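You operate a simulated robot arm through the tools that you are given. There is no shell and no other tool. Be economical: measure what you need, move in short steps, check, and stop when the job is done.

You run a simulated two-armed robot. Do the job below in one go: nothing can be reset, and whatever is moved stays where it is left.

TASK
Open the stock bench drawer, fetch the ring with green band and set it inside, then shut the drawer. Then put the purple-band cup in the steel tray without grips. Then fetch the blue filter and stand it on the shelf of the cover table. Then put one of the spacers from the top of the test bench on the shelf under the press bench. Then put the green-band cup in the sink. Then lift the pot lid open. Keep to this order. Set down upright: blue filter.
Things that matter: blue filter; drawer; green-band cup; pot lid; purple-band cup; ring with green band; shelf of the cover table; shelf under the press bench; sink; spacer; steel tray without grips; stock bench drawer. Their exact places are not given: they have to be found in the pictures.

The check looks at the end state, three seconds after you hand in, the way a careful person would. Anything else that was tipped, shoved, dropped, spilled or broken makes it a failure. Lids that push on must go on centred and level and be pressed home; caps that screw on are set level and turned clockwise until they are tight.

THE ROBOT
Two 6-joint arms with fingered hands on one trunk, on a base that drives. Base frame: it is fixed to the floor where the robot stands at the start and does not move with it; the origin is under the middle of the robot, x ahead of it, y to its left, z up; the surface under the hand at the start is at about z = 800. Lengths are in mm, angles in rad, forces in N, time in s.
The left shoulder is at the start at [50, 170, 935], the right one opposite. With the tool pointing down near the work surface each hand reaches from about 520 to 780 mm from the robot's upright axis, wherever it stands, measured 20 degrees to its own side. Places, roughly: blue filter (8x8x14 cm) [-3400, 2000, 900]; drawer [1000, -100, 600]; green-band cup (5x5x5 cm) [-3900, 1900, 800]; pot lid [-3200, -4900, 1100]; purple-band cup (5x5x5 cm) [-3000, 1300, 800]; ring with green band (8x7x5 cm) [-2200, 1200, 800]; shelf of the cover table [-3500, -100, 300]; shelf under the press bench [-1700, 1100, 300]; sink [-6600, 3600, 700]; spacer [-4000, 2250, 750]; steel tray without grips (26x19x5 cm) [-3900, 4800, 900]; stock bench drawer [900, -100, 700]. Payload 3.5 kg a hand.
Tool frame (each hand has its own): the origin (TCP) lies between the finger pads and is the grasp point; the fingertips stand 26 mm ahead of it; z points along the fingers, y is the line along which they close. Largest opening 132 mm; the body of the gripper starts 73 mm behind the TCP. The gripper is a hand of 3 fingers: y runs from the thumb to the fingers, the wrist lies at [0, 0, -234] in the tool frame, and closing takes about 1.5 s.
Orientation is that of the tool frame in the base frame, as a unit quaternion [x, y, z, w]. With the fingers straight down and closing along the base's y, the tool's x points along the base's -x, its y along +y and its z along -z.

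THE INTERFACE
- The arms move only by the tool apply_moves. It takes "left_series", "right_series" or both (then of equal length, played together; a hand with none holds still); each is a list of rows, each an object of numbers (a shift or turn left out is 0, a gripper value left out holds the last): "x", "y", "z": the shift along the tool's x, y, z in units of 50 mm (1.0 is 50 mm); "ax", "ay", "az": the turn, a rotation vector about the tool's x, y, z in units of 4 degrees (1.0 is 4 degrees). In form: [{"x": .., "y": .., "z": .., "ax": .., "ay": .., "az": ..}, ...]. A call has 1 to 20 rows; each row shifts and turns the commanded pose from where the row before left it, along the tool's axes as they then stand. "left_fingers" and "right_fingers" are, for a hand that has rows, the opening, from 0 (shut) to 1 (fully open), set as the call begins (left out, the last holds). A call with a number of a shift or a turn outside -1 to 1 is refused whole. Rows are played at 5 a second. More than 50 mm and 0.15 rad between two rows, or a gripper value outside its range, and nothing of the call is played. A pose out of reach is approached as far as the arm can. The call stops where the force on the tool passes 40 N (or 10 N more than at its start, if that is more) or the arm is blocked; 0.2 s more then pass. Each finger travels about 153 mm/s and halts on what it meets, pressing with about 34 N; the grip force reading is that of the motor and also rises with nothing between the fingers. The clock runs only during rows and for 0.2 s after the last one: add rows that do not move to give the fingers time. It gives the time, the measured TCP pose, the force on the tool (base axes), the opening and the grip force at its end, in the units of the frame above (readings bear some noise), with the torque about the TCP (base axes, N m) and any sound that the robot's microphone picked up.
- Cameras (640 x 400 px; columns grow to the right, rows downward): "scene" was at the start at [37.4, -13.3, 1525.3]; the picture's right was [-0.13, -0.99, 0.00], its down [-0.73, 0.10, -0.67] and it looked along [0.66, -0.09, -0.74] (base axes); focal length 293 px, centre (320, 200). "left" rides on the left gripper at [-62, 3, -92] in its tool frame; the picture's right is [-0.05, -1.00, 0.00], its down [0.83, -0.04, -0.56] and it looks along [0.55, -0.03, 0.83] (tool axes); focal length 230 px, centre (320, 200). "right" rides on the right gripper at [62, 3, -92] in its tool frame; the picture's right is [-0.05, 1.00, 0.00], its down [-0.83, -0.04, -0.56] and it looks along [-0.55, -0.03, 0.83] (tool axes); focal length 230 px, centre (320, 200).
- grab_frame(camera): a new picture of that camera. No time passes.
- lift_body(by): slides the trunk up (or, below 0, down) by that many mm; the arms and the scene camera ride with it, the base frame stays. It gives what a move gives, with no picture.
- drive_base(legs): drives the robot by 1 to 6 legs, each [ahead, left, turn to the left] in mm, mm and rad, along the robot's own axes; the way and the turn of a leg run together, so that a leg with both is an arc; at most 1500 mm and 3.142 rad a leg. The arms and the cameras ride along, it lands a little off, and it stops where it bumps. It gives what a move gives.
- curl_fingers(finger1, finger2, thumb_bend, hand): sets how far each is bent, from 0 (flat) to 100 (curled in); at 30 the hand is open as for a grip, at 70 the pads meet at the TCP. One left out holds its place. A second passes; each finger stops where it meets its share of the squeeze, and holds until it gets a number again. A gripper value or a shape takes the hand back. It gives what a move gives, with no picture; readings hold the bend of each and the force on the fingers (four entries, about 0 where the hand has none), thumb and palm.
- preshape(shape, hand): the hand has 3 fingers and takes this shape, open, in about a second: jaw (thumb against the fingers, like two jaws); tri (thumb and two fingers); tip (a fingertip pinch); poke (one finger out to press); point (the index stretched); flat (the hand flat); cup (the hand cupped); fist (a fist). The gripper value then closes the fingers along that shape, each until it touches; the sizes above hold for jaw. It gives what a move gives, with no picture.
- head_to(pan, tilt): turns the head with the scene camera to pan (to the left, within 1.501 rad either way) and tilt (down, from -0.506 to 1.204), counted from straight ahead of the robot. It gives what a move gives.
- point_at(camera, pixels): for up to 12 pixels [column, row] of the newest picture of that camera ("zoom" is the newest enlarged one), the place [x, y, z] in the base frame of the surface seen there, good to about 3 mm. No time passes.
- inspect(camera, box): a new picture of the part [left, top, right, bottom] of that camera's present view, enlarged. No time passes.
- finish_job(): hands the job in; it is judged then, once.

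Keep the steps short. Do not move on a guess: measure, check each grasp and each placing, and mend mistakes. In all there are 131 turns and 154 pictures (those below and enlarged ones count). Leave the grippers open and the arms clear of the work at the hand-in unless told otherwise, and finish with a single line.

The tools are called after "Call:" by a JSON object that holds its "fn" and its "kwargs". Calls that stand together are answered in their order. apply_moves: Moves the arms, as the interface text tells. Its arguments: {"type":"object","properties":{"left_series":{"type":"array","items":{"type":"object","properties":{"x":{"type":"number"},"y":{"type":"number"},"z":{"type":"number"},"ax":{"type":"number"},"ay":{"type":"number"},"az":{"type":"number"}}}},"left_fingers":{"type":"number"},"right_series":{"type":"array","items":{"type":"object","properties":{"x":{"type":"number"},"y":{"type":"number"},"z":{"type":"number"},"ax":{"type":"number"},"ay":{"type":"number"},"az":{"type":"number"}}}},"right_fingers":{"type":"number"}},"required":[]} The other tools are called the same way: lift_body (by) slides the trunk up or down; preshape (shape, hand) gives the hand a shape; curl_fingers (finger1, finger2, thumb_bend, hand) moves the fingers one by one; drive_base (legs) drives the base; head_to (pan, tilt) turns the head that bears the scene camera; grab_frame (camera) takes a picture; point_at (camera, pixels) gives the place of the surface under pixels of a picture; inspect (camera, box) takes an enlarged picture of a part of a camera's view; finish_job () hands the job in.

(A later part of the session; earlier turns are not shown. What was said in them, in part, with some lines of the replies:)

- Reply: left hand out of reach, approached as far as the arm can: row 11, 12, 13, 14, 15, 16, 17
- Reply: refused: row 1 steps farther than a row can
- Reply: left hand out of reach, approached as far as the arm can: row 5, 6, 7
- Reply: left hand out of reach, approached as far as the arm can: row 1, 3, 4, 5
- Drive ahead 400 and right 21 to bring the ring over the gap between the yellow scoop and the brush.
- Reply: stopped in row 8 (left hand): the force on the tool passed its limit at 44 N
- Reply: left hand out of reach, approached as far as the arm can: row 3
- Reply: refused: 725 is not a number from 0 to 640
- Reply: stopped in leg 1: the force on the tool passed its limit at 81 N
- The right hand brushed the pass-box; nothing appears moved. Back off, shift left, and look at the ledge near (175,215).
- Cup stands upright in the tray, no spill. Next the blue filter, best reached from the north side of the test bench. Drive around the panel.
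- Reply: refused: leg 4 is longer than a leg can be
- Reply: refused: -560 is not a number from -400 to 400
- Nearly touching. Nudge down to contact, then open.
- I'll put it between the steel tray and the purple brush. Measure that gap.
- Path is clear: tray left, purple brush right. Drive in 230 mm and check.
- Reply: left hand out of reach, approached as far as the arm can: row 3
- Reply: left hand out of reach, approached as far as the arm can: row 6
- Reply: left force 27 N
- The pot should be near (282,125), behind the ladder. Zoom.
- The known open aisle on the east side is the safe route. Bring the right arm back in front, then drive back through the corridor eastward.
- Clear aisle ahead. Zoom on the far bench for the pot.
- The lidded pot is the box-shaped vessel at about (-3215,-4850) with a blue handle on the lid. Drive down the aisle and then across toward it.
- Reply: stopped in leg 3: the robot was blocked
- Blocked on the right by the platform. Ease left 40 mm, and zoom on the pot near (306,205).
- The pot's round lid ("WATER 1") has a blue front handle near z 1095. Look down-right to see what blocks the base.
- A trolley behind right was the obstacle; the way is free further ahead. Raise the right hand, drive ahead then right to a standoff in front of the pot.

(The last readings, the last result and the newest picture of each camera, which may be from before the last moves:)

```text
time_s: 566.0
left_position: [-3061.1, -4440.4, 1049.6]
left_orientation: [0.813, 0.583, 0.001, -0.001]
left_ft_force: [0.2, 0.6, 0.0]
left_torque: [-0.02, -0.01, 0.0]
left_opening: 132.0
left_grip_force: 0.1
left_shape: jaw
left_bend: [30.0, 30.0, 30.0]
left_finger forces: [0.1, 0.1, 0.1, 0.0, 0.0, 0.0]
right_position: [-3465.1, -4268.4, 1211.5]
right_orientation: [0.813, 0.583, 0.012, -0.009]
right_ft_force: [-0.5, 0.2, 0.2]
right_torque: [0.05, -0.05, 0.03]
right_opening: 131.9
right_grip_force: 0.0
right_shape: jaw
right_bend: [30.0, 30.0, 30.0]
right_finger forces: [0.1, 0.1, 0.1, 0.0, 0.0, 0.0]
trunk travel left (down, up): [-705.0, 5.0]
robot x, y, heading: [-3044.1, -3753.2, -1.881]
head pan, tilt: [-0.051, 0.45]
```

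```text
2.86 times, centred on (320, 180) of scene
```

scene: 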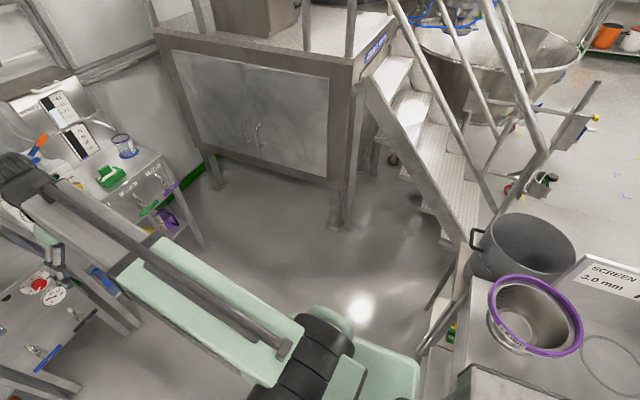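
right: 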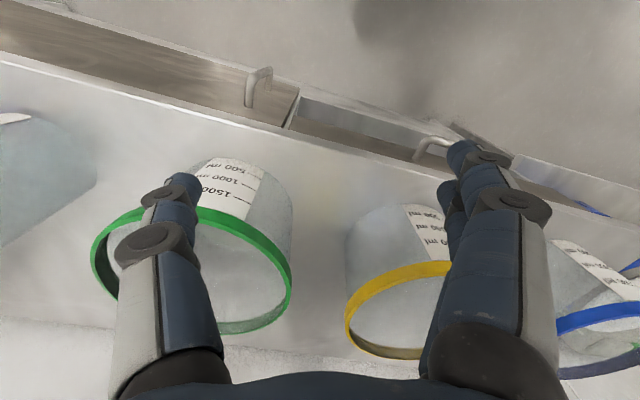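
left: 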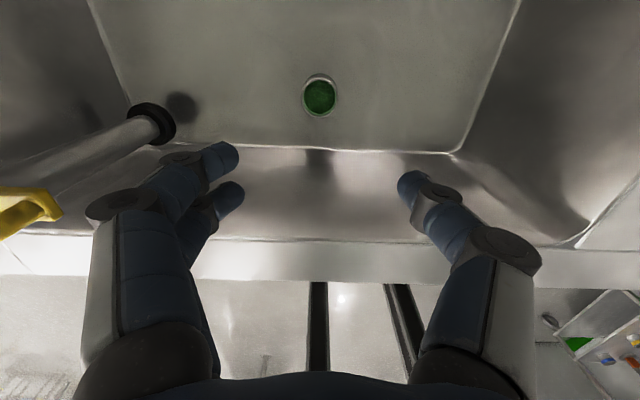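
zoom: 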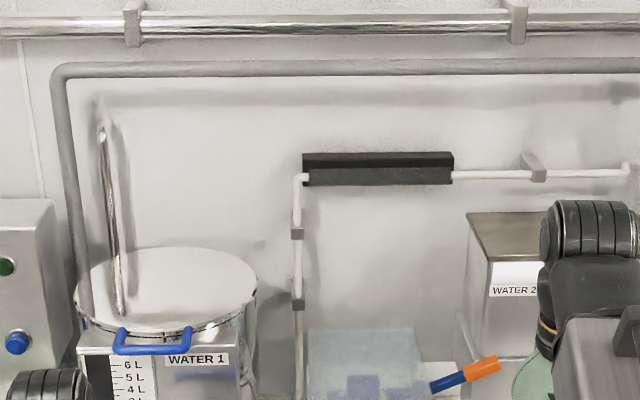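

Measure the handle and lid.

Call:
{"fn": "point_at", "kwargs": {"camera": "zoom", "pixels": [[152, 350], [122, 345], [188, 343], [125, 332], [185, 330], [165, 285], [170, 252], [85, 290], [250, 290], [112, 230], [120, 310], [200, 385]]}}

Call:
{"fn": "inspect", "kwargs": {"camera": "scene", "box": [240, 180, 320, 260]}}

```text
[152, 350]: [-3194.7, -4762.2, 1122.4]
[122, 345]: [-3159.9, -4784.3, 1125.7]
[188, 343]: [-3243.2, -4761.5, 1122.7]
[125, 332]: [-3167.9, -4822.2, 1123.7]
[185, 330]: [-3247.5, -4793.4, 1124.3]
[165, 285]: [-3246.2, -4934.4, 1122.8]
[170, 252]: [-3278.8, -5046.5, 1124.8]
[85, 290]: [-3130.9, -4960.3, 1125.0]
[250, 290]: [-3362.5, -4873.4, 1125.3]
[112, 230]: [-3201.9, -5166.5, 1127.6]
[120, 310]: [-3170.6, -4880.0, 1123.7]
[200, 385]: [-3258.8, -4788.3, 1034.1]
```

```text
5.00 times, centred on (280, 220) of scene
```

zoom: 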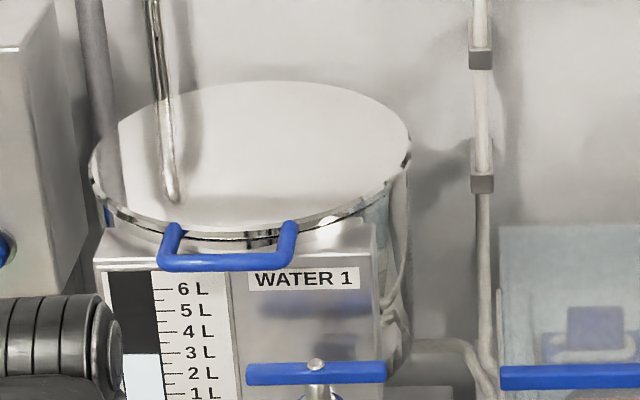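

Lid: thin disc at z≈1124, hinge side near (-3281,-5050), bar centre ≈ (-3200,-4763,1121). Turn the left hand horizontal with a vertical closing direction.

Call:
{"fn": "apply_moves", "kwargs": {"left_fingers": 0.5, "left_series": [{"ax": 1, "ay": -1, "az": -1}, {"ax": 1, "ay": -1, "az": -1}, {"ax": 1, "ay": -1, "az": -1}, {"ax": 1, "ay": -1, "az": -1}, {"ax": 1, "ay": -1, "az": -1}, {"ax": 1, "ay": -1, "az": -1}, {"ax": 1, "ay": -1, "az": -1}, {"ax": 1, "ay": -1, "az": -1}, {"ax": 1, "ay": -1, "az": -1}, {"ax": 1, "ay": -1, "az": -1}, {"ax": 1, "ay": -1, "az": -1}, {"ax": 1, "ay": -1, "az": -1}, {"ax": 1, "ay": -1, "az": -1}, {"ax": 1, "ay": -1, "az": -1}, {"ax": 1, "ay": -1, "az": -1}, {"ax": 1, "ay": -1, "az": -1}, {"ax": 1, "ay": -1, "az": -1}, {"ax": 0.32, "ay": -0.32, "az": -0.32}, {}]}}

Call:
{"fn": "grab_frame", "kwargs": {"camera": "left"}}

```text
time_s: 570.0
left_position: [-3062.4, -4457.2, 1044.3]
left_orientation: [0.117, 0.699, -0.696, -0.116]
left_ft_force: [-0.9, 0.5, 0.3]
left_torque: [0.02, 0.03, -0.01]
left_opening: 66.4
left_grip_force: 0.0
left_shape: jaw
left_bend: [73.0, 73.0, 70.0]
left_finger forces: [0.0, 0.0, 0.0, 0.1, 0.0, 0.0]
left hand out of reach, approached as far as the arm can: row 13, 14, 16
right_position: [-3465.5, -4269.2, 1212.0]
right_orientation: [0.812, 0.583, 0.012, -0.009]
right_ft_force: [-0.4, 0.2, -0.4]
right_torque: [0.0, 0.01, -0.03]
right_opening: 131.8
right_grip_force: 0.0
right_shape: jaw
right_bend: [30.0, 30.0, 30.0]
right_finger forces: [0.1, 0.0, 0.0, 0.1, 0.0, 0.1]
trunk travel left (down, up): [-705.0, 5.0]
robot x, y, heading: [-3046.5, -3752.3, -1.88]
head pan, tilt: [-0.051, 0.45]
```

```text
26 pictures are left
```

left: 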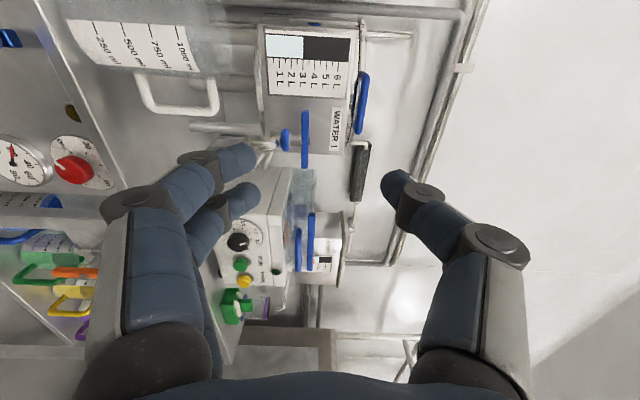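

Raise to handle height and drive to just in front of the bar.

Call:
{"fn": "apply_moves", "kwargs": {"left_series": [{"y": -0.77}, {"y": -0.77}, {}]}}

Call:
{"fn": "drive_base", "kwargs": {"legs": [[250, -32, 0]]}}

Call:
{"fn": "grab_frame", "kwargs": {"camera": "left"}}

Call:
{"fn": "inspect", "kwargs": {"camera": "scene", "box": [180, 150, 380, 290]}}

```text
time_s: 570.8
left_position: [-3068.3, -4476.4, 1116.3]
left_orientation: [0.115, 0.699, -0.696, -0.114]
left_ft_force: [0.4, -0.6, -0.3]
left_torque: [0.03, 0.02, 0.02]
left_opening: 66.3
left_grip_force: 0.0
left_shape: jaw
left_bend: [73.0, 73.0, 70.0]
left_finger forces: [0.0, 0.1, 0.0, 0.0, 0.0, 0.0]
left hand out of reach, approached as far as the arm can: row 1, 2
right_position: [-3465.8, -4269.4, 1210.1]
right_orientation: [0.813, 0.583, 0.012, -0.009]
right_ft_force: [-0.5, -0.1, -0.5]
right_torque: [0.0, 0.02, 0.0]
right_opening: 132.2
right_grip_force: 0.0
right_shape: jaw
right_bend: [30.0, 30.0, 30.0]
right_finger forces: [0.0, 0.1, 0.1, 0.1, 0.0, 0.1]
trunk travel left (down, up): [-705.0, 5.0]
robot x, y, heading: [-3048.3, -3755.2, -1.883]
head pan, tilt: [-0.051, 0.45]
```

```text
time_s: 572.6
left_position: [-3171.2, -4711.6, 1114.9]
left_orientation: [0.113, 0.7, -0.696, -0.112]
left_ft_force: [0.1, -0.4, 0.0]
left_torque: [-0.05, 0.0, 0.02]
left_opening: 66.6
left_grip_force: 0.1
left_shape: jaw
left_bend: [73.0, 73.0, 70.0]
left_finger forces: [0.0, 0.0, 0.0, 0.0, 0.1, 0.0]
right_position: [-3570.2, -4506.9, 1210.3]
right_orientation: [0.81, 0.586, 0.011, -0.009]
right_ft_force: [-0.5, -0.8, 0.8]
right_torque: [0.03, -0.06, -0.04]
right_opening: 131.8
right_grip_force: 0.0
right_shape: jaw
right_bend: [30.0, 30.0, 30.0]
right_finger forces: [0.0, 0.1, 0.1, 0.1, 0.0, 0.0]
trunk travel left (down, up): [-705.0, 5.0]
robot x, y, heading: [-3156.4, -3985.3, -1.872]
head pan, tilt: [-0.051, 0.45]
```

```text
25 pictures are left
```

left: 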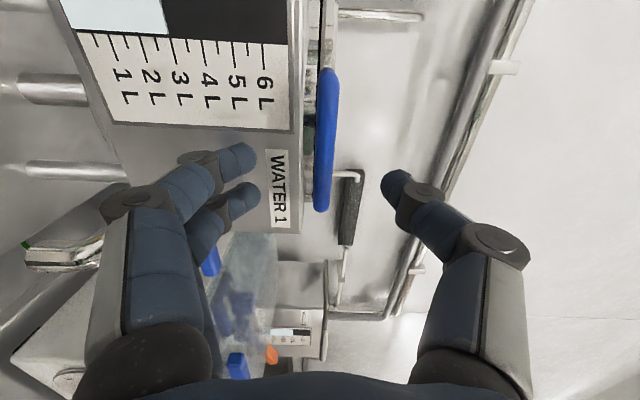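

```text
2.86 times, centred on (280, 220) of scene
```

zoom: 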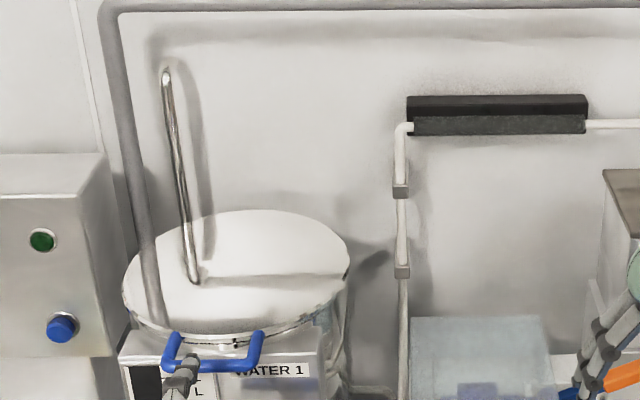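

The bar lies midway between thumb and fingers. Advance 42 mm and close on it.

Call:
{"fn": "apply_moves", "kwargs": {"left_series": [{"z": 0.42}, {"z": 0.42}, {}]}}

Call:
{"fn": "grab_frame", "kwargs": {"camera": "left"}}

```text
time_s: 573.5
left_position: [-3184.3, -4751.2, 1116.6]
left_orientation: [0.112, 0.699, -0.697, -0.112]
left_ft_force: [0.5, 0.5, 0.7]
left_torque: [-0.01, 0.0, 0.03]
left_opening: 66.4
left_grip_force: 0.0
left_shape: jaw
left_bend: [73.0, 73.0, 70.0]
left_finger forces: [0.1, 0.0, 0.0, 0.0, 0.0, 0.0]
right_position: [-3570.3, -4506.8, 1211.3]
right_orientation: [0.81, 0.586, 0.012, -0.009]
right_ft_force: [-0.8, 0.8, -0.3]
right_torque: [0.04, -0.01, 0.03]
right_opening: 132.3
right_grip_force: 0.0
right_shape: jaw
right_bend: [30.0, 30.0, 30.0]
right_finger forces: [0.0, 0.0, 0.0, 0.1, 0.1, 0.0]
trunk travel left (down, up): [-705.0, 5.0]
robot x, y, heading: [-3153.3, -3986.7, -1.879]
head pan, tilt: [-0.051, 0.45]
```

```text
23 pictures are left
```

left: 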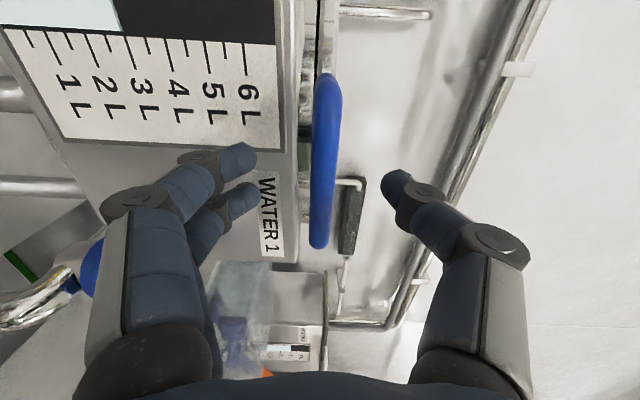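

Bar is ~12 mm ahead of the grasp point. Advance 5 mm more, close, and begin with a small lift to test.

Call:
{"fn": "apply_moves", "kwargs": {"left_series": [{"z": 0.1}, {}]}}

Call:
{"fn": "apply_moves", "kwargs": {"left_fingers": 0, "left_series": [{}, {}, {}, {}, {}, {}, {}, {}]}}

Call:
{"fn": "apply_moves", "kwargs": {"left_series": [{"y": -0.3}, {"y": -0.3, "z": 0.03}, {"y": -0.3, "z": 0.05}, {}]}}

Call:
{"fn": "inspect", "kwargs": {"camera": "scene", "box": [180, 150, 380, 290]}}

```text
time_s: 574.0
left_position: [-3185.3, -4755.3, 1116.7]
left_orientation: [0.113, 0.699, -0.697, -0.112]
left_ft_force: [0.4, 0.7, -0.1]
left_torque: [-0.01, 0.0, 0.0]
left_opening: 66.4
left_grip_force: 0.1
left_shape: jaw
left_bend: [73.0, 73.0, 70.0]
left_finger forces: [0.1, 0.0, 0.0, 0.0, 0.1, 0.0]
right_position: [-3569.9, -4506.5, 1210.6]
right_orientation: [0.811, 0.585, 0.011, -0.01]
right_ft_force: [-0.4, 0.6, -0.4]
right_torque: [0.01, -0.05, -0.02]
right_opening: 132.0
right_grip_force: 0.0
right_shape: jaw
right_bend: [30.0, 30.0, 30.0]
right_finger forces: [0.1, 0.0, 0.1, 0.0, 0.0, 0.0]
trunk travel left (down, up): [-705.0, 5.0]
robot x, y, heading: [-3156.2, -3984.1, -1.879]
head pan, tilt: [-0.051, 0.45]
```

```text
time_s: 575.9
left_position: [-3186.2, -4754.8, 1115.3]
left_orientation: [0.113, 0.7, -0.696, -0.112]
left_ft_force: [-2.5, -10.2, 3.1]
left_torque: [0.0, -0.02, 0.0]
left_opening: 7.0
left_grip_force: 33.6
left_shape: jaw
left_bend: [70.0, 70.0, 70.0]
left_finger forces: [14.8, 14.8, 0.1, 0.1, 31.3, 0.1]
right_position: [-3571.1, -4506.8, 1211.1]
right_orientation: [0.811, 0.585, 0.012, -0.01]
right_ft_force: [-0.2, -0.9, 0.4]
right_torque: [0.01, 0.04, 0.01]
right_opening: 131.9
right_grip_force: 0.1
right_shape: jaw
right_bend: [30.0, 30.0, 30.0]
right_finger forces: [0.0, 0.0, 0.1, 0.0, 0.1, 0.0]
trunk travel left (down, up): [-705.0, 5.0]
robot x, y, heading: [-3156.3, -3988.4, -1.869]
head pan, tilt: [-0.051, 0.45]
```

```text
time_s: 576.9
left_position: [-3187.3, -4759.6, 1159.8]
left_orientation: [0.113, 0.7, -0.696, -0.112]
left_ft_force: [3.6, -5.4, -3.7]
left_torque: [0.19, -0.04, 0.11]
left_opening: 7.0
left_grip_force: 34.2
left_shape: jaw
left_bend: [71.0, 71.0, 70.0]
left_finger forces: [15.3, 15.2, 0.1, 0.1, 32.0, 0.0]
right_position: [-3569.9, -4506.7, 1210.1]
right_orientation: [0.81, 0.586, 0.011, -0.01]
right_ft_force: [0.4, 0.1, 0.0]
right_torque: [0.03, 0.02, 0.01]
right_opening: 131.9
right_grip_force: 0.1
right_shape: jaw
right_bend: [30.0, 30.0, 30.0]
right_finger forces: [0.0, 0.0, 0.0, 0.0, 0.0, 0.0]
trunk travel left (down, up): [-705.0, 5.0]
robot x, y, heading: [-3157.8, -3987.9, -1.871]
head pan, tilt: [-0.051, 0.45]
```

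```text
2.86 times, centred on (280, 220) of scene
```

zoom: 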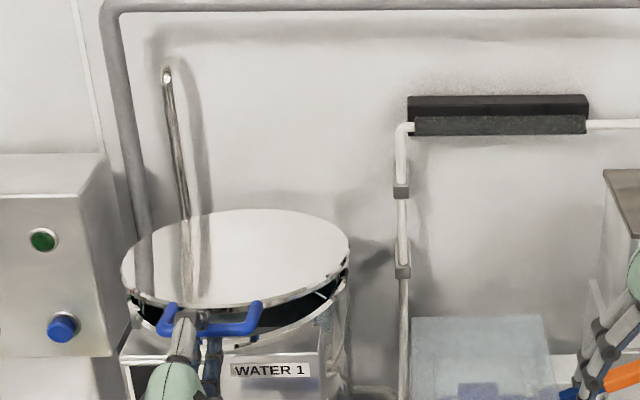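

It lifts on its rear hinge with a firm pinch. Follow the arc to about 45°.

Call:
{"fn": "apply_moves", "kwargs": {"left_series": [{"y": -0.605, "z": 0.123}, {"y": -0.589, "z": 0.185}, {"y": -0.566, "z": 0.247}, {"y": -0.537, "z": 0.304}, {"y": -0.503, "z": 0.359}, {"y": -0.463, "z": 0.409}, {}]}}

Call:
{"fn": "inspect", "kwargs": {"camera": "scene", "box": [180, 110, 380, 250]}}

```text
time_s: 578.5
left_position: [-3215.3, -4840.0, 1322.6]
left_orientation: [0.113, 0.7, -0.696, -0.112]
left_ft_force: [-4.0, -4.1, -5.6]
left_torque: [0.03, 0.03, 0.03]
left_opening: 2.2
left_grip_force: 33.2
left_shape: jaw
left_bend: [72.0, 72.0, 74.0]
left_finger forces: [0.3, 0.2, 0.0, 0.0, 0.1, 0.0]
right_position: [-3572.3, -4507.5, 1210.4]
right_orientation: [0.81, 0.586, 0.011, -0.01]
right_ft_force: [-0.3, -0.8, -0.5]
right_torque: [0.05, 0.04, 0.02]
right_opening: 132.0
right_grip_force: 0.0
right_shape: jaw
right_bend: [30.0, 30.0, 30.0]
right_finger forces: [0.1, 0.0, 0.0, 0.0, 0.1, 0.0]
trunk travel left (down, up): [-705.0, 5.0]
robot x, y, heading: [-3157.0, -3990.1, -1.876]
head pan, tilt: [-0.051, 0.45]
```

```text
2.86 times, centred on (280, 180) of scene
```

zoom: 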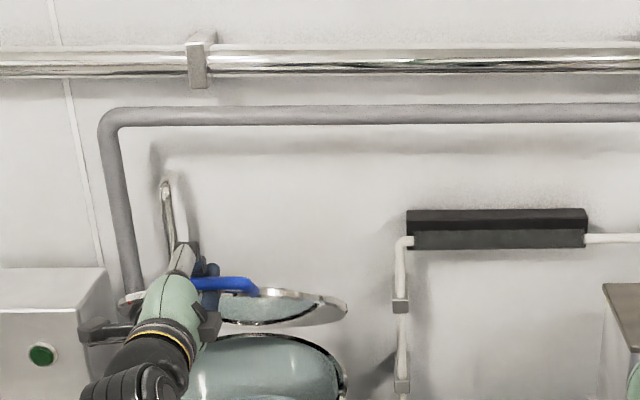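

Still caught in the fingers. Continue the arc to ~68°.

Call:
{"fn": "apply_moves", "kwargs": {"left_series": [{"y": -0.417, "z": 0.455}, {"y": -0.368, "z": 0.497}, {"y": -0.313, "z": 0.532}, {"y": -0.256, "z": 0.562}, {}]}}

Call:
{"fn": "inspect", "kwargs": {"camera": "scene", "box": [180, 80, 380, 220]}}

```text
time_s: 579.6
left_position: [-3246.4, -4936.0, 1389.4]
left_orientation: [0.112, 0.699, -0.697, -0.113]
left_ft_force: [0.1, -0.4, -1.1]
left_torque: [-0.09, -0.02, -0.05]
left_opening: 1.8
left_grip_force: 33.4
left_shape: jaw
left_bend: [72.0, 72.0, 75.0]
left_finger forces: [0.6, 0.7, 0.0, 0.1, 0.1, 0.0]
right_position: [-3570.5, -4508.4, 1209.4]
right_orientation: [0.811, 0.585, 0.012, -0.009]
right_ft_force: [0.1, 0.0, -0.2]
right_torque: [0.02, 0.02, 0.0]
right_opening: 131.8
right_grip_force: 0.0
right_shape: jaw
right_bend: [30.0, 30.0, 30.0]
right_finger forces: [0.0, 0.0, 0.0, 0.1, 0.0, 0.0]
trunk travel left (down, up): [-705.0, 5.0]
robot x, y, heading: [-3158.9, -3987.8, -1.879]
head pan, tilt: [-0.051, 0.45]
```

```text
2.86 times, centred on (280, 150) of scene
```

zoom: 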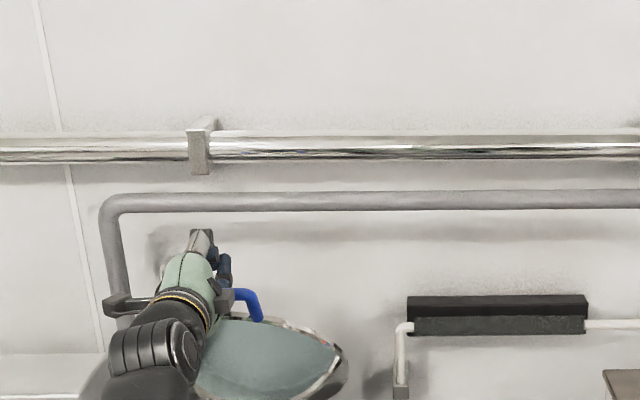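

About 67° open and the arm is near full reach. Push on by driving the base forward slowly.

Call:
{"fn": "drive_base", "kwargs": {"legs": [[60, 0, 0]]}}

Call:
{"fn": "inspect", "kwargs": {"camera": "scene", "box": [180, 80, 380, 220]}}

```text
time_s: 580.7
left_position: [-3262.2, -4986.5, 1399.0]
left_orientation: [-0.112, -0.694, 0.702, 0.113]
left_ft_force: [0.8, 3.9, 3.0]
left_torque: [0.34, -0.05, 0.01]
left_opening: 1.7
left_grip_force: 33.5
left_shape: jaw
left_bend: [72.0, 72.0, 75.0]
left_finger forces: [0.1, 0.1, 0.1, 0.0, 0.0, 5.5]
right_position: [-3587.1, -4560.3, 1210.7]
right_orientation: [0.81, 0.586, 0.011, -0.01]
right_ft_force: [0.8, -0.6, 0.8]
right_torque: [-0.01, -0.01, 0.0]
right_opening: 132.1
right_grip_force: 0.1
right_shape: jaw
right_bend: [30.0, 30.0, 30.0]
right_finger forces: [0.0, 0.0, 0.1, 0.0, 0.0, 0.0]
trunk travel left (down, up): [-705.0, 5.0]
robot x, y, heading: [-3174.2, -4037.6, -1.876]
head pan, tilt: [-0.051, 0.45]
stopped in leg 1: the robot was blocked; the commanded pose is now the measured one
```

```text
2.86 times, centred on (280, 150) of scene
```

zoom: 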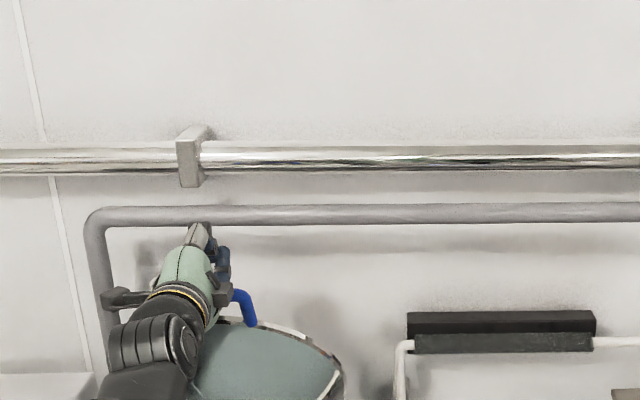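

Blocked. Measure lid, handle and the pipe to see what stopped it.

Call:
{"fn": "point_at", "kwargs": {"camera": "zoom", "pixels": [[243, 300], [280, 330], [325, 360], [260, 380], [300, 210], [140, 218], [205, 230], [260, 345], [400, 270], [225, 255]]}}

Call:
{"fn": "grab_frame", "kwargs": {"camera": "left"}}

```text
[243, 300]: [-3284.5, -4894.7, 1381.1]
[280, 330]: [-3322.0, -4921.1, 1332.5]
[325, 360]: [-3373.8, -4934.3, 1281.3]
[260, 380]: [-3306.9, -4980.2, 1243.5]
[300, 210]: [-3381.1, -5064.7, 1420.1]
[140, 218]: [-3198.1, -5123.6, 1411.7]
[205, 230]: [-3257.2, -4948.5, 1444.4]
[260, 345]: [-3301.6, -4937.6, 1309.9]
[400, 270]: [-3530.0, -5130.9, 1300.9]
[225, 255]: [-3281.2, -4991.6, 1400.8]
```

```text
18 pictures are left
```

left: 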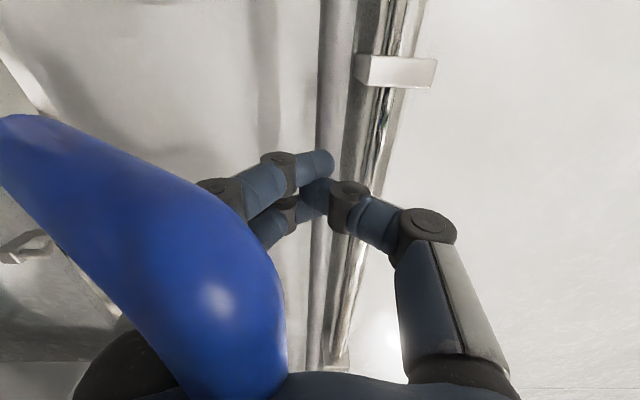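

The bar is now against the palm with the lid at ~60°. Push forward gently with the arm and read the force.

Call:
{"fn": "apply_moves", "kwargs": {"left_series": [{"z": 0.2}, {"z": 0.2}, {"z": 0.2}, {}]}}

Call:
{"fn": "inspect", "kwargs": {"camera": "scene", "box": [180, 80, 380, 220]}}

```text
time_s: 581.5
left_position: [-3270.0, -5007.3, 1413.3]
left_orientation: [-0.109, -0.687, 0.71, 0.114]
left_ft_force: [3.5, 10.4, 24.3]
left_torque: [2.08, -0.39, -0.11]
left_opening: 1.5
left_grip_force: 34.4
left_shape: jaw
left_bend: [72.0, 72.0, 75.0]
left_finger forces: [0.0, 0.1, 0.0, 0.0, 0.0, 24.0]
right_position: [-3587.9, -4558.9, 1211.9]
right_orientation: [0.81, 0.586, 0.01, -0.008]
right_ft_force: [0.2, -0.6, -0.3]
right_torque: [0.01, 0.0, 0.02]
right_opening: 131.8
right_grip_force: 0.1
right_shape: jaw
right_bend: [30.0, 30.0, 30.0]
right_finger forces: [0.0, 0.0, 0.0, 0.0, 0.0, 0.1]
trunk travel left (down, up): [-705.0, 5.0]
robot x, y, heading: [-3169.3, -4041.3, -1.873]
head pan, tilt: [-0.051, 0.45]
stopped in row 4 (left hand): the force on the tool passed its limit at 41 N (the readings are from after the stop); the commanded pose is now the measured one
```

```text
2.86 times, centred on (280, 150) of scene
```

zoom: 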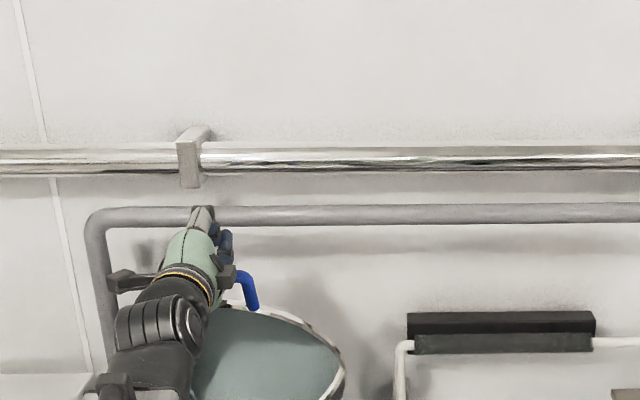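

The hand presses the bar downward because it is too low. Raise the hand 25 mm while backing 30 mm, then push with the base.

Call:
{"fn": "apply_moves", "kwargs": {"left_series": [{"y": -0.1, "z": -0.3}, {"y": -0.2, "z": -0.2}, {"y": -0.2, "z": -0.1}, {"y": -0.1}, {}]}}

Call:
{"fn": "drive_base", "kwargs": {"legs": [[60, 0, 0]]}}

Call:
{"fn": "inspect", "kwargs": {"camera": "scene", "box": [180, 80, 380, 220]}}

```text
time_s: 582.4
left_position: [-3263.4, -4987.0, 1412.2]
left_orientation: [0.113, 0.7, -0.696, -0.114]
left_ft_force: [-3.6, -10.1, -22.6]
left_torque: [-1.6, 0.5, 0.01]
left_opening: 2.0
left_grip_force: 33.8
left_shape: jaw
left_bend: [72.0, 72.0, 75.0]
left_finger forces: [10.0, 10.8, 0.0, 0.0, 0.0, 0.0]
right_position: [-3587.4, -4560.9, 1211.9]
right_orientation: [0.81, 0.586, 0.011, -0.009]
right_ft_force: [0.0, -0.6, 0.4]
right_torque: [-0.01, 0.03, 0.01]
right_opening: 131.5
right_grip_force: 0.1
right_shape: jaw
right_bend: [30.0, 30.0, 30.0]
right_finger forces: [0.1, 0.1, 0.0, 0.0, 0.0, 0.0]
trunk travel left (down, up): [-705.0, 5.0]
robot x, y, heading: [-3172.0, -4040.0, -1.875]
head pan, tilt: [-0.051, 0.45]
stopped in row 4 (left hand): the force on the tool passed its limit at 44 N (the readings are from after the stop); the commanded pose is now the measured one
```

```text
time_s: 583.4
left_position: [-3280.6, -5037.8, 1424.4]
left_orientation: [-0.111, -0.693, 0.703, 0.113]
left_ft_force: [4.6, 9.1, 26.9]
left_torque: [2.27, -0.43, -0.2]
left_opening: 1.6
left_grip_force: 34.0
left_shape: jaw
left_bend: [72.0, 72.0, 75.0]
left_finger forces: [0.1, 0.0, 0.1, 0.1, 0.0, 25.1]
right_position: [-3605.2, -4613.8, 1212.5]
right_orientation: [0.81, 0.586, 0.01, -0.008]
right_ft_force: [-0.2, 0.4, -1.3]
right_torque: [0.0, -0.01, -0.01]
right_opening: 131.9
right_grip_force: 0.1
right_shape: jaw
right_bend: [30.0, 30.0, 30.0]
right_finger forces: [0.0, 0.1, 0.0, 0.0, 0.0, 0.1]
trunk travel left (down, up): [-705.0, 5.0]
robot x, y, heading: [-3193.4, -4098.3, -1.872]
head pan, tilt: [-0.051, 0.45]
```

```text
2.86 times, centred on (280, 150) of scene
```

zoom: 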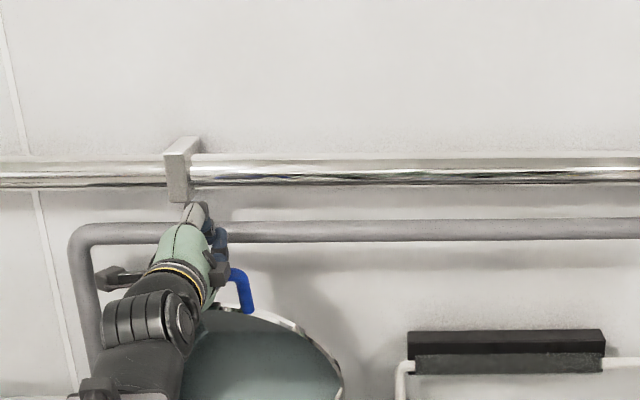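

The lid went to about 74°, but the fingertips are close to the wall pipe. Back off 20 mm to test whether the lid holds by itself.

Call:
{"fn": "drive_base", "kwargs": {"legs": [[-25, 0, 0]]}}

Call:
{"fn": "inspect", "kwargs": {"camera": "scene", "box": [180, 80, 380, 220]}}

Call:
{"fn": "point_at", "kwargs": {"camera": "zoom", "pixels": [[246, 300], [320, 345], [270, 380], [300, 330], [300, 230], [150, 235]]}}

```text
time_s: 584.2
left_position: [-3272.5, -5016.8, 1422.5]
left_orientation: [-0.111, -0.694, 0.702, 0.114]
left_ft_force: [0.0, 0.5, -0.1]
left_torque: [0.05, -0.02, -0.02]
left_opening: 2.0
left_grip_force: 33.3
left_shape: jaw
left_bend: [72.0, 72.0, 75.0]
left_finger forces: [0.1, 0.1, 0.1, 0.1, 0.0, 0.0]
right_position: [-3597.2, -4591.2, 1212.2]
right_orientation: [0.811, 0.585, 0.01, -0.009]
right_ft_force: [0.0, 0.1, -0.8]
right_torque: [-0.03, 0.02, 0.01]
right_opening: 132.0
right_grip_force: 0.1
right_shape: jaw
right_bend: [30.0, 30.0, 30.0]
right_finger forces: [0.0, 0.0, 0.0, 0.1, 0.0, 0.0]
trunk travel left (down, up): [-705.0, 5.0]
robot x, y, heading: [-3185.1, -4075.6, -1.878]
head pan, tilt: [-0.051, 0.45]
```

```text
2.86 times, centred on (280, 150) of scene
```

zoom: 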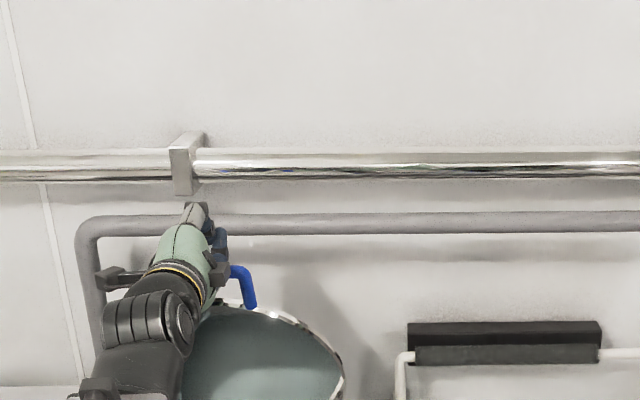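

```text
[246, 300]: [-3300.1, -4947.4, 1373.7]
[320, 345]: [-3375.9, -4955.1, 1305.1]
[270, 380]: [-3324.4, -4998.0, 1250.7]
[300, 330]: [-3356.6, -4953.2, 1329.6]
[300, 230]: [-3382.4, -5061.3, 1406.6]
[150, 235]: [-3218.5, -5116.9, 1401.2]
```

All forces are zero: the hinge friction holds the lid at ~72°. I'll open the hand and slip it back off the bar carefully, then push the lid from its underside further open.

Call:
{"fn": "apply_moves", "kwargs": {"left_fingers": 0.9, "left_series": [{}, {}, {}, {}, {"y": -0.15, "z": -0.2}, {"y": -0.1, "z": -0.3}, {}]}}

Call:
{"fn": "grab_frame", "kwargs": {"camera": "left"}}

```text
time_s: 585.5
left_position: [-3270.0, -5008.3, 1415.7]
left_orientation: [0.113, 0.702, -0.694, -0.114]
left_ft_force: [-5.6, -18.3, -24.3]
left_torque: [-4.83, 1.49, 0.1]
left_opening: 119.8
left_grip_force: 0.0
left_shape: jaw
left_bend: [48.0, 48.0, 44.0]
left_finger forces: [74.8, 82.7, 0.0, 0.0, 0.1, 1.1]
right_position: [-3599.1, -4597.7, 1209.2]
right_orientation: [0.811, 0.585, 0.012, -0.01]
right_ft_force: [0.6, 0.4, 0.3]
right_torque: [-0.05, -0.01, -0.03]
right_opening: 131.8
right_grip_force: 0.3
right_shape: jaw
right_bend: [30.0, 30.0, 30.0]
right_finger forces: [0.1, 0.0, 0.0, 0.0, 0.0, 0.1]
trunk travel left (down, up): [-705.0, 5.0]
robot x, y, heading: [-3183.8, -4075.8, -1.876]
head pan, tilt: [-0.051, 0.45]
stopped in row 6 (left hand): the force on the tool passed its limit at 46 N (the readings are from after the stop); the commanded pose is now the measured one
```

```text
14 pictures are left
```

left: 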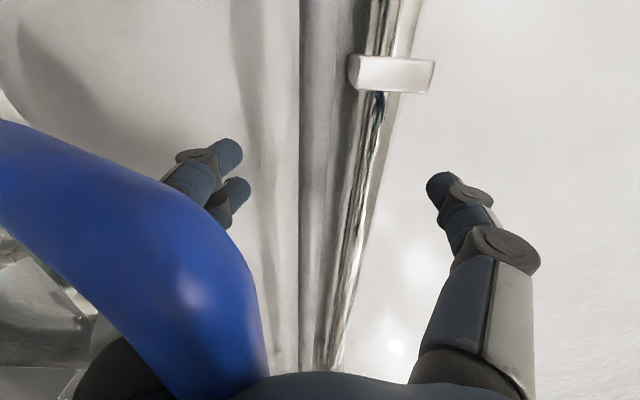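

The lower fingers press up on the bar. Lower the hand 15 mm to relieve it and read forces.

Call:
{"fn": "apply_moves", "kwargs": {"left_series": [{"y": 0.15, "z": 0.1}, {"y": 0.1}, {"y": 0.05}, {}]}}

Call:
{"fn": "apply_moves", "kwargs": {"left_series": [{"z": -0.2}, {"z": -0.2}, {}]}}

```text
time_s: 586.5
left_position: [-3269.7, -5005.3, 1415.3]
left_orientation: [-0.112, -0.696, 0.701, 0.114]
left_ft_force: [4.4, -0.1, 23.2]
left_torque: [-1.04, 0.17, -0.24]
left_opening: 119.9
left_grip_force: 0.1
left_shape: jaw
left_bend: [48.0, 48.0, 44.0]
left_finger forces: [70.4, 78.6, 0.0, 0.0, 0.0, 0.8]
right_position: [-3597.1, -4590.5, 1211.9]
right_orientation: [0.81, 0.586, 0.01, -0.008]
right_ft_force: [-0.2, 0.5, -0.4]
right_torque: [0.01, -0.01, 0.05]
right_opening: 131.8
right_grip_force: 0.1
right_shape: jaw
right_bend: [30.0, 30.0, 30.0]
right_finger forces: [0.0, 0.0, 0.0, 0.0, 0.1, 0.0]
trunk travel left (down, up): [-705.0, 5.0]
robot x, y, heading: [-3182.7, -4077.4, -1.876]
head pan, tilt: [-0.051, 0.45]
```

```text
time_s: 587.3
left_position: [-3264.1, -4991.9, 1406.2]
left_orientation: [0.112, 0.7, -0.696, -0.114]
left_ft_force: [1.0, -12.6, -1.8]
left_torque: [-4.05, 0.99, -0.2]
left_opening: 119.9
left_grip_force: 0.0
left_shape: jaw
left_bend: [48.0, 49.0, 44.0]
left_finger forces: [94.5, 102.9, 0.0, 0.0, 0.1, 3.4]
right_position: [-3598.5, -4594.7, 1210.3]
right_orientation: [0.81, 0.586, 0.011, -0.01]
right_ft_force: [0.0, 0.1, -0.3]
right_torque: [-0.01, -0.01, 0.02]
right_opening: 131.9
right_grip_force: 0.1
right_shape: jaw
right_bend: [30.0, 30.0, 30.0]
right_finger forces: [0.0, 0.1, 0.0, 0.0, 0.1, 0.0]
trunk travel left (down, up): [-705.0, 5.0]
robot x, y, heading: [-3183.3, -4074.4, -1.879]
head pan, tilt: [-0.051, 0.45]
```

Fingers are wedged between bar and rim. Close to 0.68 so they lie level, and re-read.

Call:
{"fn": "apply_moves", "kwargs": {"left_fingers": 0.65, "left_series": [{}, {}, {}, {}]}}

Call:
{"fn": "grab_frame", "kwargs": {"camera": "left"}}

Call:
{"fn": "inspect", "kwargs": {"camera": "scene", "box": [200, 100, 340, 220]}}

```text
time_s: 588.3
left_position: [-3263.9, -4991.9, 1406.8]
left_orientation: [0.113, 0.7, -0.696, -0.115]
left_ft_force: [-0.2, -15.5, -10.1]
left_torque: [-4.0, 1.01, -0.21]
left_opening: 59.4
left_grip_force: 0.0
left_shape: jaw
left_bend: [70.0, 70.0, 67.0]
left_finger forces: [79.8, 87.3, 0.0, 0.1, 0.0, 2.7]
right_position: [-3597.9, -4595.9, 1208.6]
right_orientation: [0.811, 0.585, 0.011, -0.011]
right_ft_force: [-0.4, 0.3, -0.4]
right_torque: [0.02, -0.03, -0.01]
right_opening: 132.2
right_grip_force: 0.0
right_shape: jaw
right_bend: [30.0, 30.0, 30.0]
right_finger forces: [0.0, 0.1, 0.0, 0.1, 0.0, 0.0]
trunk travel left (down, up): [-705.0, 5.0]
robot x, y, heading: [-3184.1, -4076.5, -1.875]
head pan, tilt: [-0.051, 0.45]
```

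```text
13 pictures are left
```

left: 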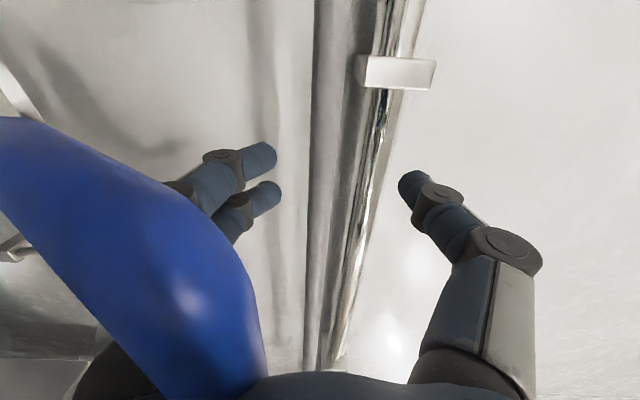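

```text
3.33 times, centred on (270, 160) of scene
5 turns are left
```

zoom: 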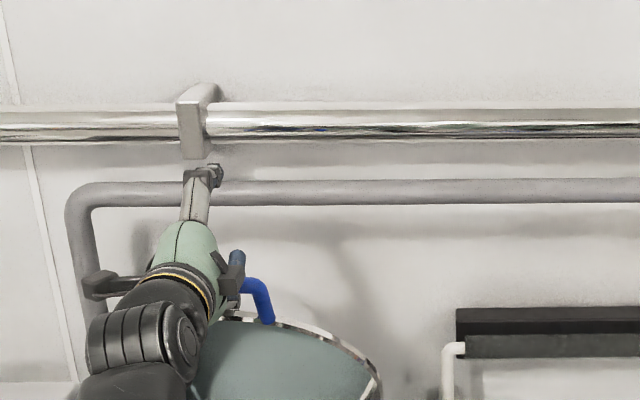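

The knuckles are jammed between bar and lid rim. Go forward to the free position with the fingers nearly closed, then retract level part-way and look.

Call:
{"fn": "apply_moves", "kwargs": {"left_fingers": 0.3, "left_series": [{"z": 0.2, "y": -0.1}, {"z": 0.2, "y": -0.1}, {"z": 0.1, "y": -0.08}, {}, {}, {}]}}

Call:
{"fn": "apply_moves", "kwargs": {"left_series": [{"z": -0.25}, {"z": -0.25}, {"z": -0.25}, {"z": -0.25}, {}]}}

Call:
{"fn": "inspect", "kwargs": {"camera": "scene", "box": [200, 100, 340, 220]}}

Call:
{"fn": "point_at", "kwargs": {"camera": "zoom", "pixels": [[262, 300], [250, 282], [320, 350], [280, 360], [350, 340]]}}

Call:
{"fn": "grab_frame", "kwargs": {"camera": "left"}}

```text
time_s: 589.7
left_position: [-3273.3, -5016.6, 1419.0]
left_orientation: [0.112, 0.7, -0.696, -0.114]
left_ft_force: [-1.9, -7.0, -19.1]
left_torque: [-1.58, 0.46, -0.08]
left_opening: 40.1
left_grip_force: 0.0
left_shape: jaw
left_bend: [73.0, 73.0, 70.0]
left_finger forces: [8.4, 9.3, 0.1, 0.0, 0.1, 0.0]
right_position: [-3599.4, -4596.3, 1209.0]
right_orientation: [0.81, 0.586, 0.011, -0.009]
right_ft_force: [0.8, -0.2, 0.2]
right_torque: [0.0, 0.01, 0.0]
right_opening: 131.6
right_grip_force: 0.0
right_shape: jaw
right_bend: [30.0, 30.0, 30.0]
right_finger forces: [0.0, 0.0, 0.1, 0.0, 0.0, 0.0]
trunk travel left (down, up): [-705.0, 5.0]
robot x, y, heading: [-3181.3, -4076.8, -1.875]
head pan, tilt: [-0.051, 0.45]
```

```text
time_s: 590.9
left_position: [-3256.0, -4966.5, 1422.5]
left_orientation: [0.112, 0.699, -0.697, -0.113]
left_ft_force: [0.4, 0.3, -0.2]
left_torque: [0.01, 0.02, -0.01]
left_opening: 39.8
left_grip_force: 0.1
left_shape: jaw
left_bend: [73.0, 73.0, 70.0]
left_finger forces: [0.0, 0.1, 0.1, 0.0, 0.0, 0.1]
right_position: [-3599.4, -4593.6, 1210.7]
right_orientation: [0.811, 0.585, 0.012, -0.008]
right_ft_force: [-0.2, -0.7, -0.4]
right_torque: [-0.03, -0.01, 0.02]
right_opening: 131.9
right_grip_force: 0.1
right_shape: jaw
right_bend: [30.0, 30.0, 30.0]
right_finger forces: [0.1, 0.1, 0.1, 0.0, 0.1, 0.0]
trunk travel left (down, up): [-705.0, 5.0]
robot x, y, heading: [-3184.2, -4077.3, -1.876]
head pan, tilt: [-0.051, 0.45]
```

```text
3.33 times, centred on (270, 160) of scene
```

zoom: 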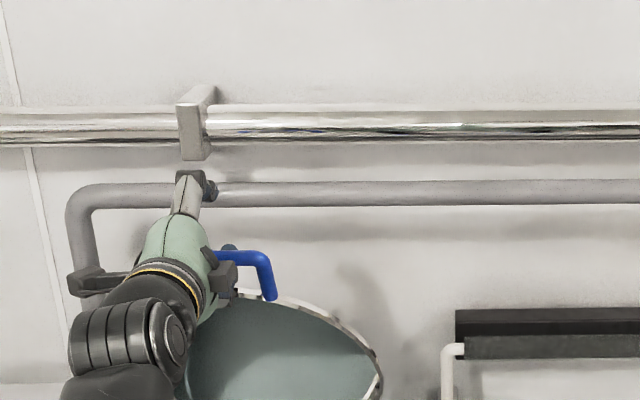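

```text
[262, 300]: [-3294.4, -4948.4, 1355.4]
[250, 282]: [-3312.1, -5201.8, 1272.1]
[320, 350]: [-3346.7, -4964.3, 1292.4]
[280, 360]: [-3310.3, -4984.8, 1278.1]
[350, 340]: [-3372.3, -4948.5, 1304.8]
```

```text
10 pictures are left
4 turns are left
```

left: 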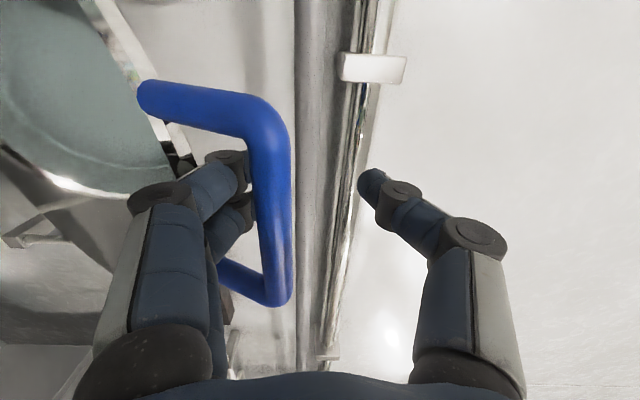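

Free of force now and the lid stays at ~72°; the bar sits within the open jaw. Lower slightly while retracting so the bar passes between the tips.

Call:
{"fn": "apply_moves", "kwargs": {"left_series": [{"z": -0.15, "y": 0.12}, {"z": -0.15, "y": 0.12}, {"z": -0.15, "y": 0.12}, {"z": -0.2, "y": 0.04}, {"z": -0.2, "y": 0.04}, {"z": -0.3}, {"z": -0.4}, {"z": -0.4}, {"z": -0.4}, {}]}}

Call:
{"fn": "inspect", "kwargs": {"camera": "scene", "box": [200, 100, 340, 220]}}

Call:
{"fn": "point_at", "kwargs": {"camera": "zoom", "pixels": [[262, 300], [300, 330], [280, 360], [320, 350], [300, 390]]}}

Call:
{"fn": "grab_frame", "kwargs": {"camera": "left"}}

```text
time_s: 593.1
left_position: [-3219.2, -4853.6, 1402.0]
left_orientation: [0.113, 0.698, -0.698, -0.114]
left_ft_force: [0.8, 0.5, 0.5]
left_torque: [-0.02, -0.01, -0.02]
left_opening: 39.5
left_grip_force: 0.1
left_shape: jaw
left_bend: [74.0, 74.0, 70.0]
left_finger forces: [0.0, 0.1, 0.1, 0.0, 0.1, 0.1]
right_position: [-3598.4, -4593.4, 1210.6]
right_orientation: [0.81, 0.586, 0.012, -0.009]
right_ft_force: [-0.2, -0.2, 0.3]
right_torque: [-0.01, 0.0, 0.01]
right_opening: 132.2
right_grip_force: 0.0
right_shape: jaw
right_bend: [30.0, 30.0, 30.0]
right_finger forces: [0.1, 0.0, 0.1, 0.0, 0.1, 0.0]
trunk travel left (down, up): [-705.0, 5.0]
robot x, y, heading: [-3185.5, -4078.2, -1.878]
head pan, tilt: [-0.051, 0.45]
```

```text
3.33 times, centred on (270, 160) of scene
```

zoom: 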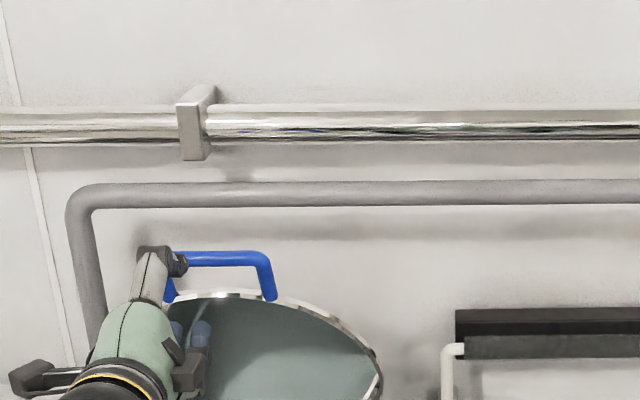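

```text
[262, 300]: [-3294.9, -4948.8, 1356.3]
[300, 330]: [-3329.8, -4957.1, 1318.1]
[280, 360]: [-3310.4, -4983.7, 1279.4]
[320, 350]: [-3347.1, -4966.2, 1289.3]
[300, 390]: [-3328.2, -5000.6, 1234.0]
```

```text
8 pictures are left
3 turns are left
```

left: 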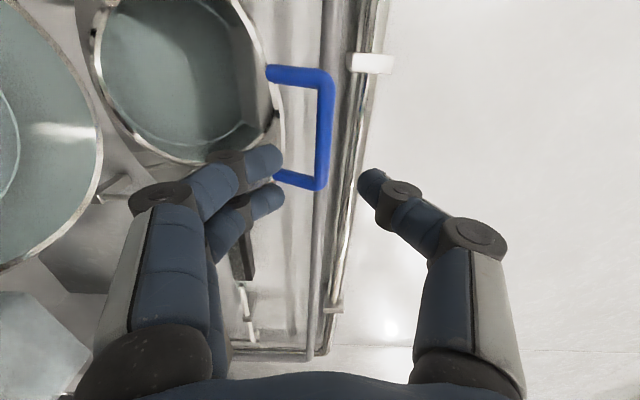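

Hand is free and the lid stays open at ~70°. One more gentle push on its underside with closed fingertips to open it further, then retreat and open the gripper.

Call:
{"fn": "apply_moves", "kwargs": {"left_fingers": 0, "left_series": [{"y": 0.7}, {"y": 0.7}, {"y": 0.6}, {}, {}]}}

Call:
{"fn": "apply_moves", "kwargs": {"left_series": [{"z": 0.4}, {"z": 0.4}, {"z": 0.4}, {"z": 0.4}, {"z": 0.3}, {"z": 0.2}, {"z": 0.2}, {"z": 0.2}, {"z": 0.2}, {"z": 0.2}, {"z": 0.2}, {"z": 0.2}]}}

Call:
{"fn": "inspect", "kwargs": {"camera": "scene", "box": [180, 100, 340, 240]}}

Call:
{"fn": "apply_moves", "kwargs": {"left_series": [{"z": -0.4}, {"z": -0.6}, {"z": -0.6}, {"z": -0.6}, {}]}}

Call:
{"fn": "drive_base", "kwargs": {"legs": [[-250, 0, 0]]}}

Call:
{"fn": "apply_moves", "kwargs": {"left_fingers": 1, "left_series": [{}, {}, {}, {}]}}

Call:
{"fn": "inspect", "kwargs": {"camera": "scene", "box": [180, 80, 420, 260]}}

```text
time_s: 594.3
left_position: [-3218.4, -4854.2, 1300.6]
left_orientation: [0.112, 0.698, -0.698, -0.113]
left_ft_force: [0.2, 0.7, -0.2]
left_torque: [0.02, -0.02, 0.04]
left_opening: 0.0
left_grip_force: 33.8
left_shape: jaw
left_bend: [68.0, 68.0, 74.0]
left_finger forces: [0.0, 0.1, 0.0, 0.1, 0.1, 0.1]
right_position: [-3597.2, -4592.8, 1211.3]
right_orientation: [0.811, 0.585, 0.011, -0.009]
right_ft_force: [-0.9, 0.5, -0.7]
right_torque: [0.01, 0.02, 0.0]
right_opening: 131.7
right_grip_force: 0.1
right_shape: jaw
right_bend: [30.0, 30.0, 30.0]
right_finger forces: [0.0, 0.1, 0.0, 0.0, 0.0, 0.0]
trunk travel left (down, up): [-705.0, 5.0]
robot x, y, heading: [-3184.5, -4074.8, -1.868]
head pan, tilt: [-0.051, 0.45]
```

```text
time_s: 596.9
left_position: [-3272.1, -5012.1, 1301.1]
left_orientation: [0.113, 0.699, -0.697, -0.113]
left_ft_force: [1.2, 1.5, 0.8]
left_torque: [-0.02, 0.01, -0.01]
left_opening: 0.0
left_grip_force: 34.4
left_shape: jaw
left_bend: [69.0, 69.0, 74.0]
left_finger forces: [0.0, 0.0, 0.0, 0.0, 0.1, 0.1]
right_position: [-3598.9, -4592.1, 1210.0]
right_orientation: [0.81, 0.586, 0.011, -0.008]
right_ft_force: [0.7, -0.3, 0.4]
right_torque: [-0.01, 0.01, 0.0]
right_opening: 131.9
right_grip_force: 0.1
right_shape: jaw
right_bend: [30.0, 30.0, 30.0]
right_finger forces: [0.1, 0.0, 0.0, 0.0, 0.0, 0.0]
trunk travel left (down, up): [-705.0, 5.0]
robot x, y, heading: [-3188.3, -4075.7, -1.869]
head pan, tilt: [-0.051, 0.45]
```

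```text
2.86 times, centred on (260, 170) of scene
```

zoom: 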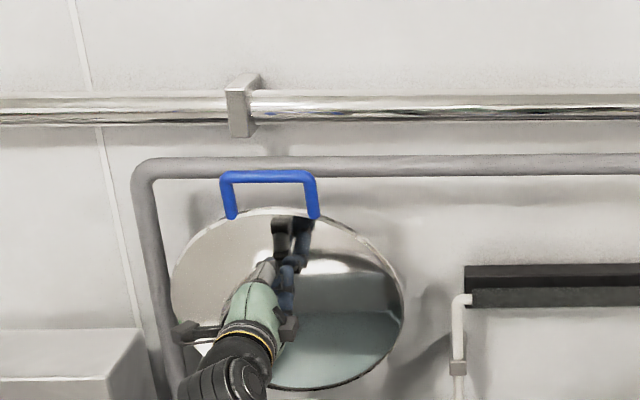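

```text
time_s: 598.1
left_position: [-3238.5, -4906.9, 1300.0]
left_orientation: [0.112, 0.698, -0.698, -0.114]
left_ft_force: [0.8, 0.5, 0.7]
left_torque: [0.01, 0.02, 0.0]
left_opening: 0.0
left_grip_force: 33.6
left_shape: jaw
left_bend: [69.0, 69.0, 74.0]
left_finger forces: [0.1, 0.0, 0.0, 0.0, 0.0, 0.1]
right_position: [-3597.8, -4593.5, 1210.7]
right_orientation: [0.811, 0.585, 0.012, -0.009]
right_ft_force: [-0.2, 0.5, 0.2]
right_torque: [0.01, 0.02, 0.0]
right_opening: 132.2
right_grip_force: 0.1
right_shape: jaw
right_bend: [30.0, 30.0, 30.0]
right_finger forces: [0.0, 0.1, 0.0, 0.0, 0.1, 0.1]
trunk travel left (down, up): [-705.0, 5.0]
robot x, y, heading: [-3185.0, -4076.0, -1.872]
head pan, tilt: [-0.051, 0.45]
```

```text
time_s: 599.9
left_position: [-3167.3, -4666.7, 1301.2]
left_orientation: [0.115, 0.698, -0.698, -0.115]
left_ft_force: [1.2, 0.1, 0.7]
left_torque: [0.03, 0.0, 0.01]
left_opening: 0.0
left_grip_force: 34.2
left_shape: jaw
left_bend: [69.0, 69.0, 74.0]
left_finger forces: [0.0, 0.1, 0.0, 0.0, 0.0, 0.0]
right_position: [-3524.5, -4350.2, 1212.2]
right_orientation: [0.812, 0.583, 0.011, -0.009]
right_ft_force: [0.9, -1.0, -0.1]
right_torque: [-0.02, 0.01, -0.01]
right_opening: 132.0
right_grip_force: 0.1
right_shape: jaw
right_bend: [30.0, 30.0, 30.0]
right_finger forces: [0.0, 0.0, 0.1, 0.0, 0.1, 0.0]
trunk travel left (down, up): [-705.0, 5.0]
robot x, y, heading: [-3106.0, -3837.0, -1.881]
head pan, tilt: [-0.051, 0.45]
```

```text
time_s: 600.9
left_position: [-3168.1, -4667.5, 1300.2]
left_orientation: [0.114, 0.698, -0.697, -0.115]
left_ft_force: [0.3, 0.2, 0.6]
left_torque: [0.0, 0.03, 0.01]
left_opening: 132.1
left_grip_force: 0.0
left_shape: jaw
left_bend: [30.0, 30.0, 30.0]
left_finger forces: [0.0, 0.1, 0.0, 0.0, 0.1, 0.0]
right_position: [-3525.6, -4351.8, 1211.5]
right_orientation: [0.813, 0.583, 0.011, -0.009]
right_ft_force: [0.1, -0.2, 0.3]
right_torque: [0.0, -0.01, 0.01]
right_opening: 131.9
right_grip_force: 0.0
right_shape: jaw
right_bend: [30.0, 30.0, 30.0]
right_finger forces: [0.0, 0.0, 0.0, 0.0, 0.0, 0.1]
trunk travel left (down, up): [-705.0, 5.0]
robot x, y, heading: [-3109.6, -3833.4, -1.879]
head pan, tilt: [-0.051, 0.45]
```

```text
2.22 times, centred on (300, 170) of scene
2 turns are left
```

zoom: 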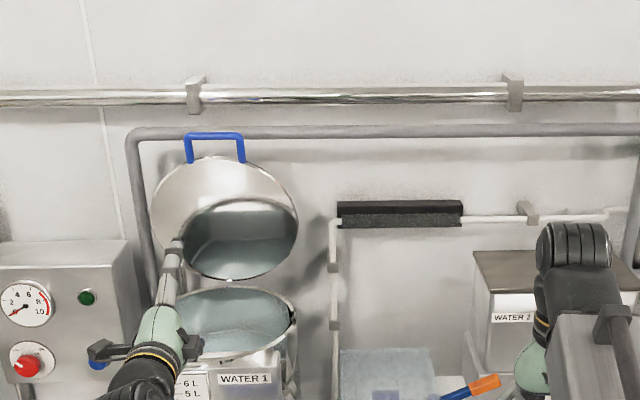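

The lid stands fully open at about 90° and holds by itself. Both grippers are open and the arms are clear, so I'm handing in.

Call:
{"fn": "finish_job", "kwargs": {}}

```text
The job is handed in.
```

I did all six steps in the order given and handed the job in; along the way the right hand bumped the pass-box (81 N) and the base was blocked once beside a trolley, and neither appeared to shift anything.
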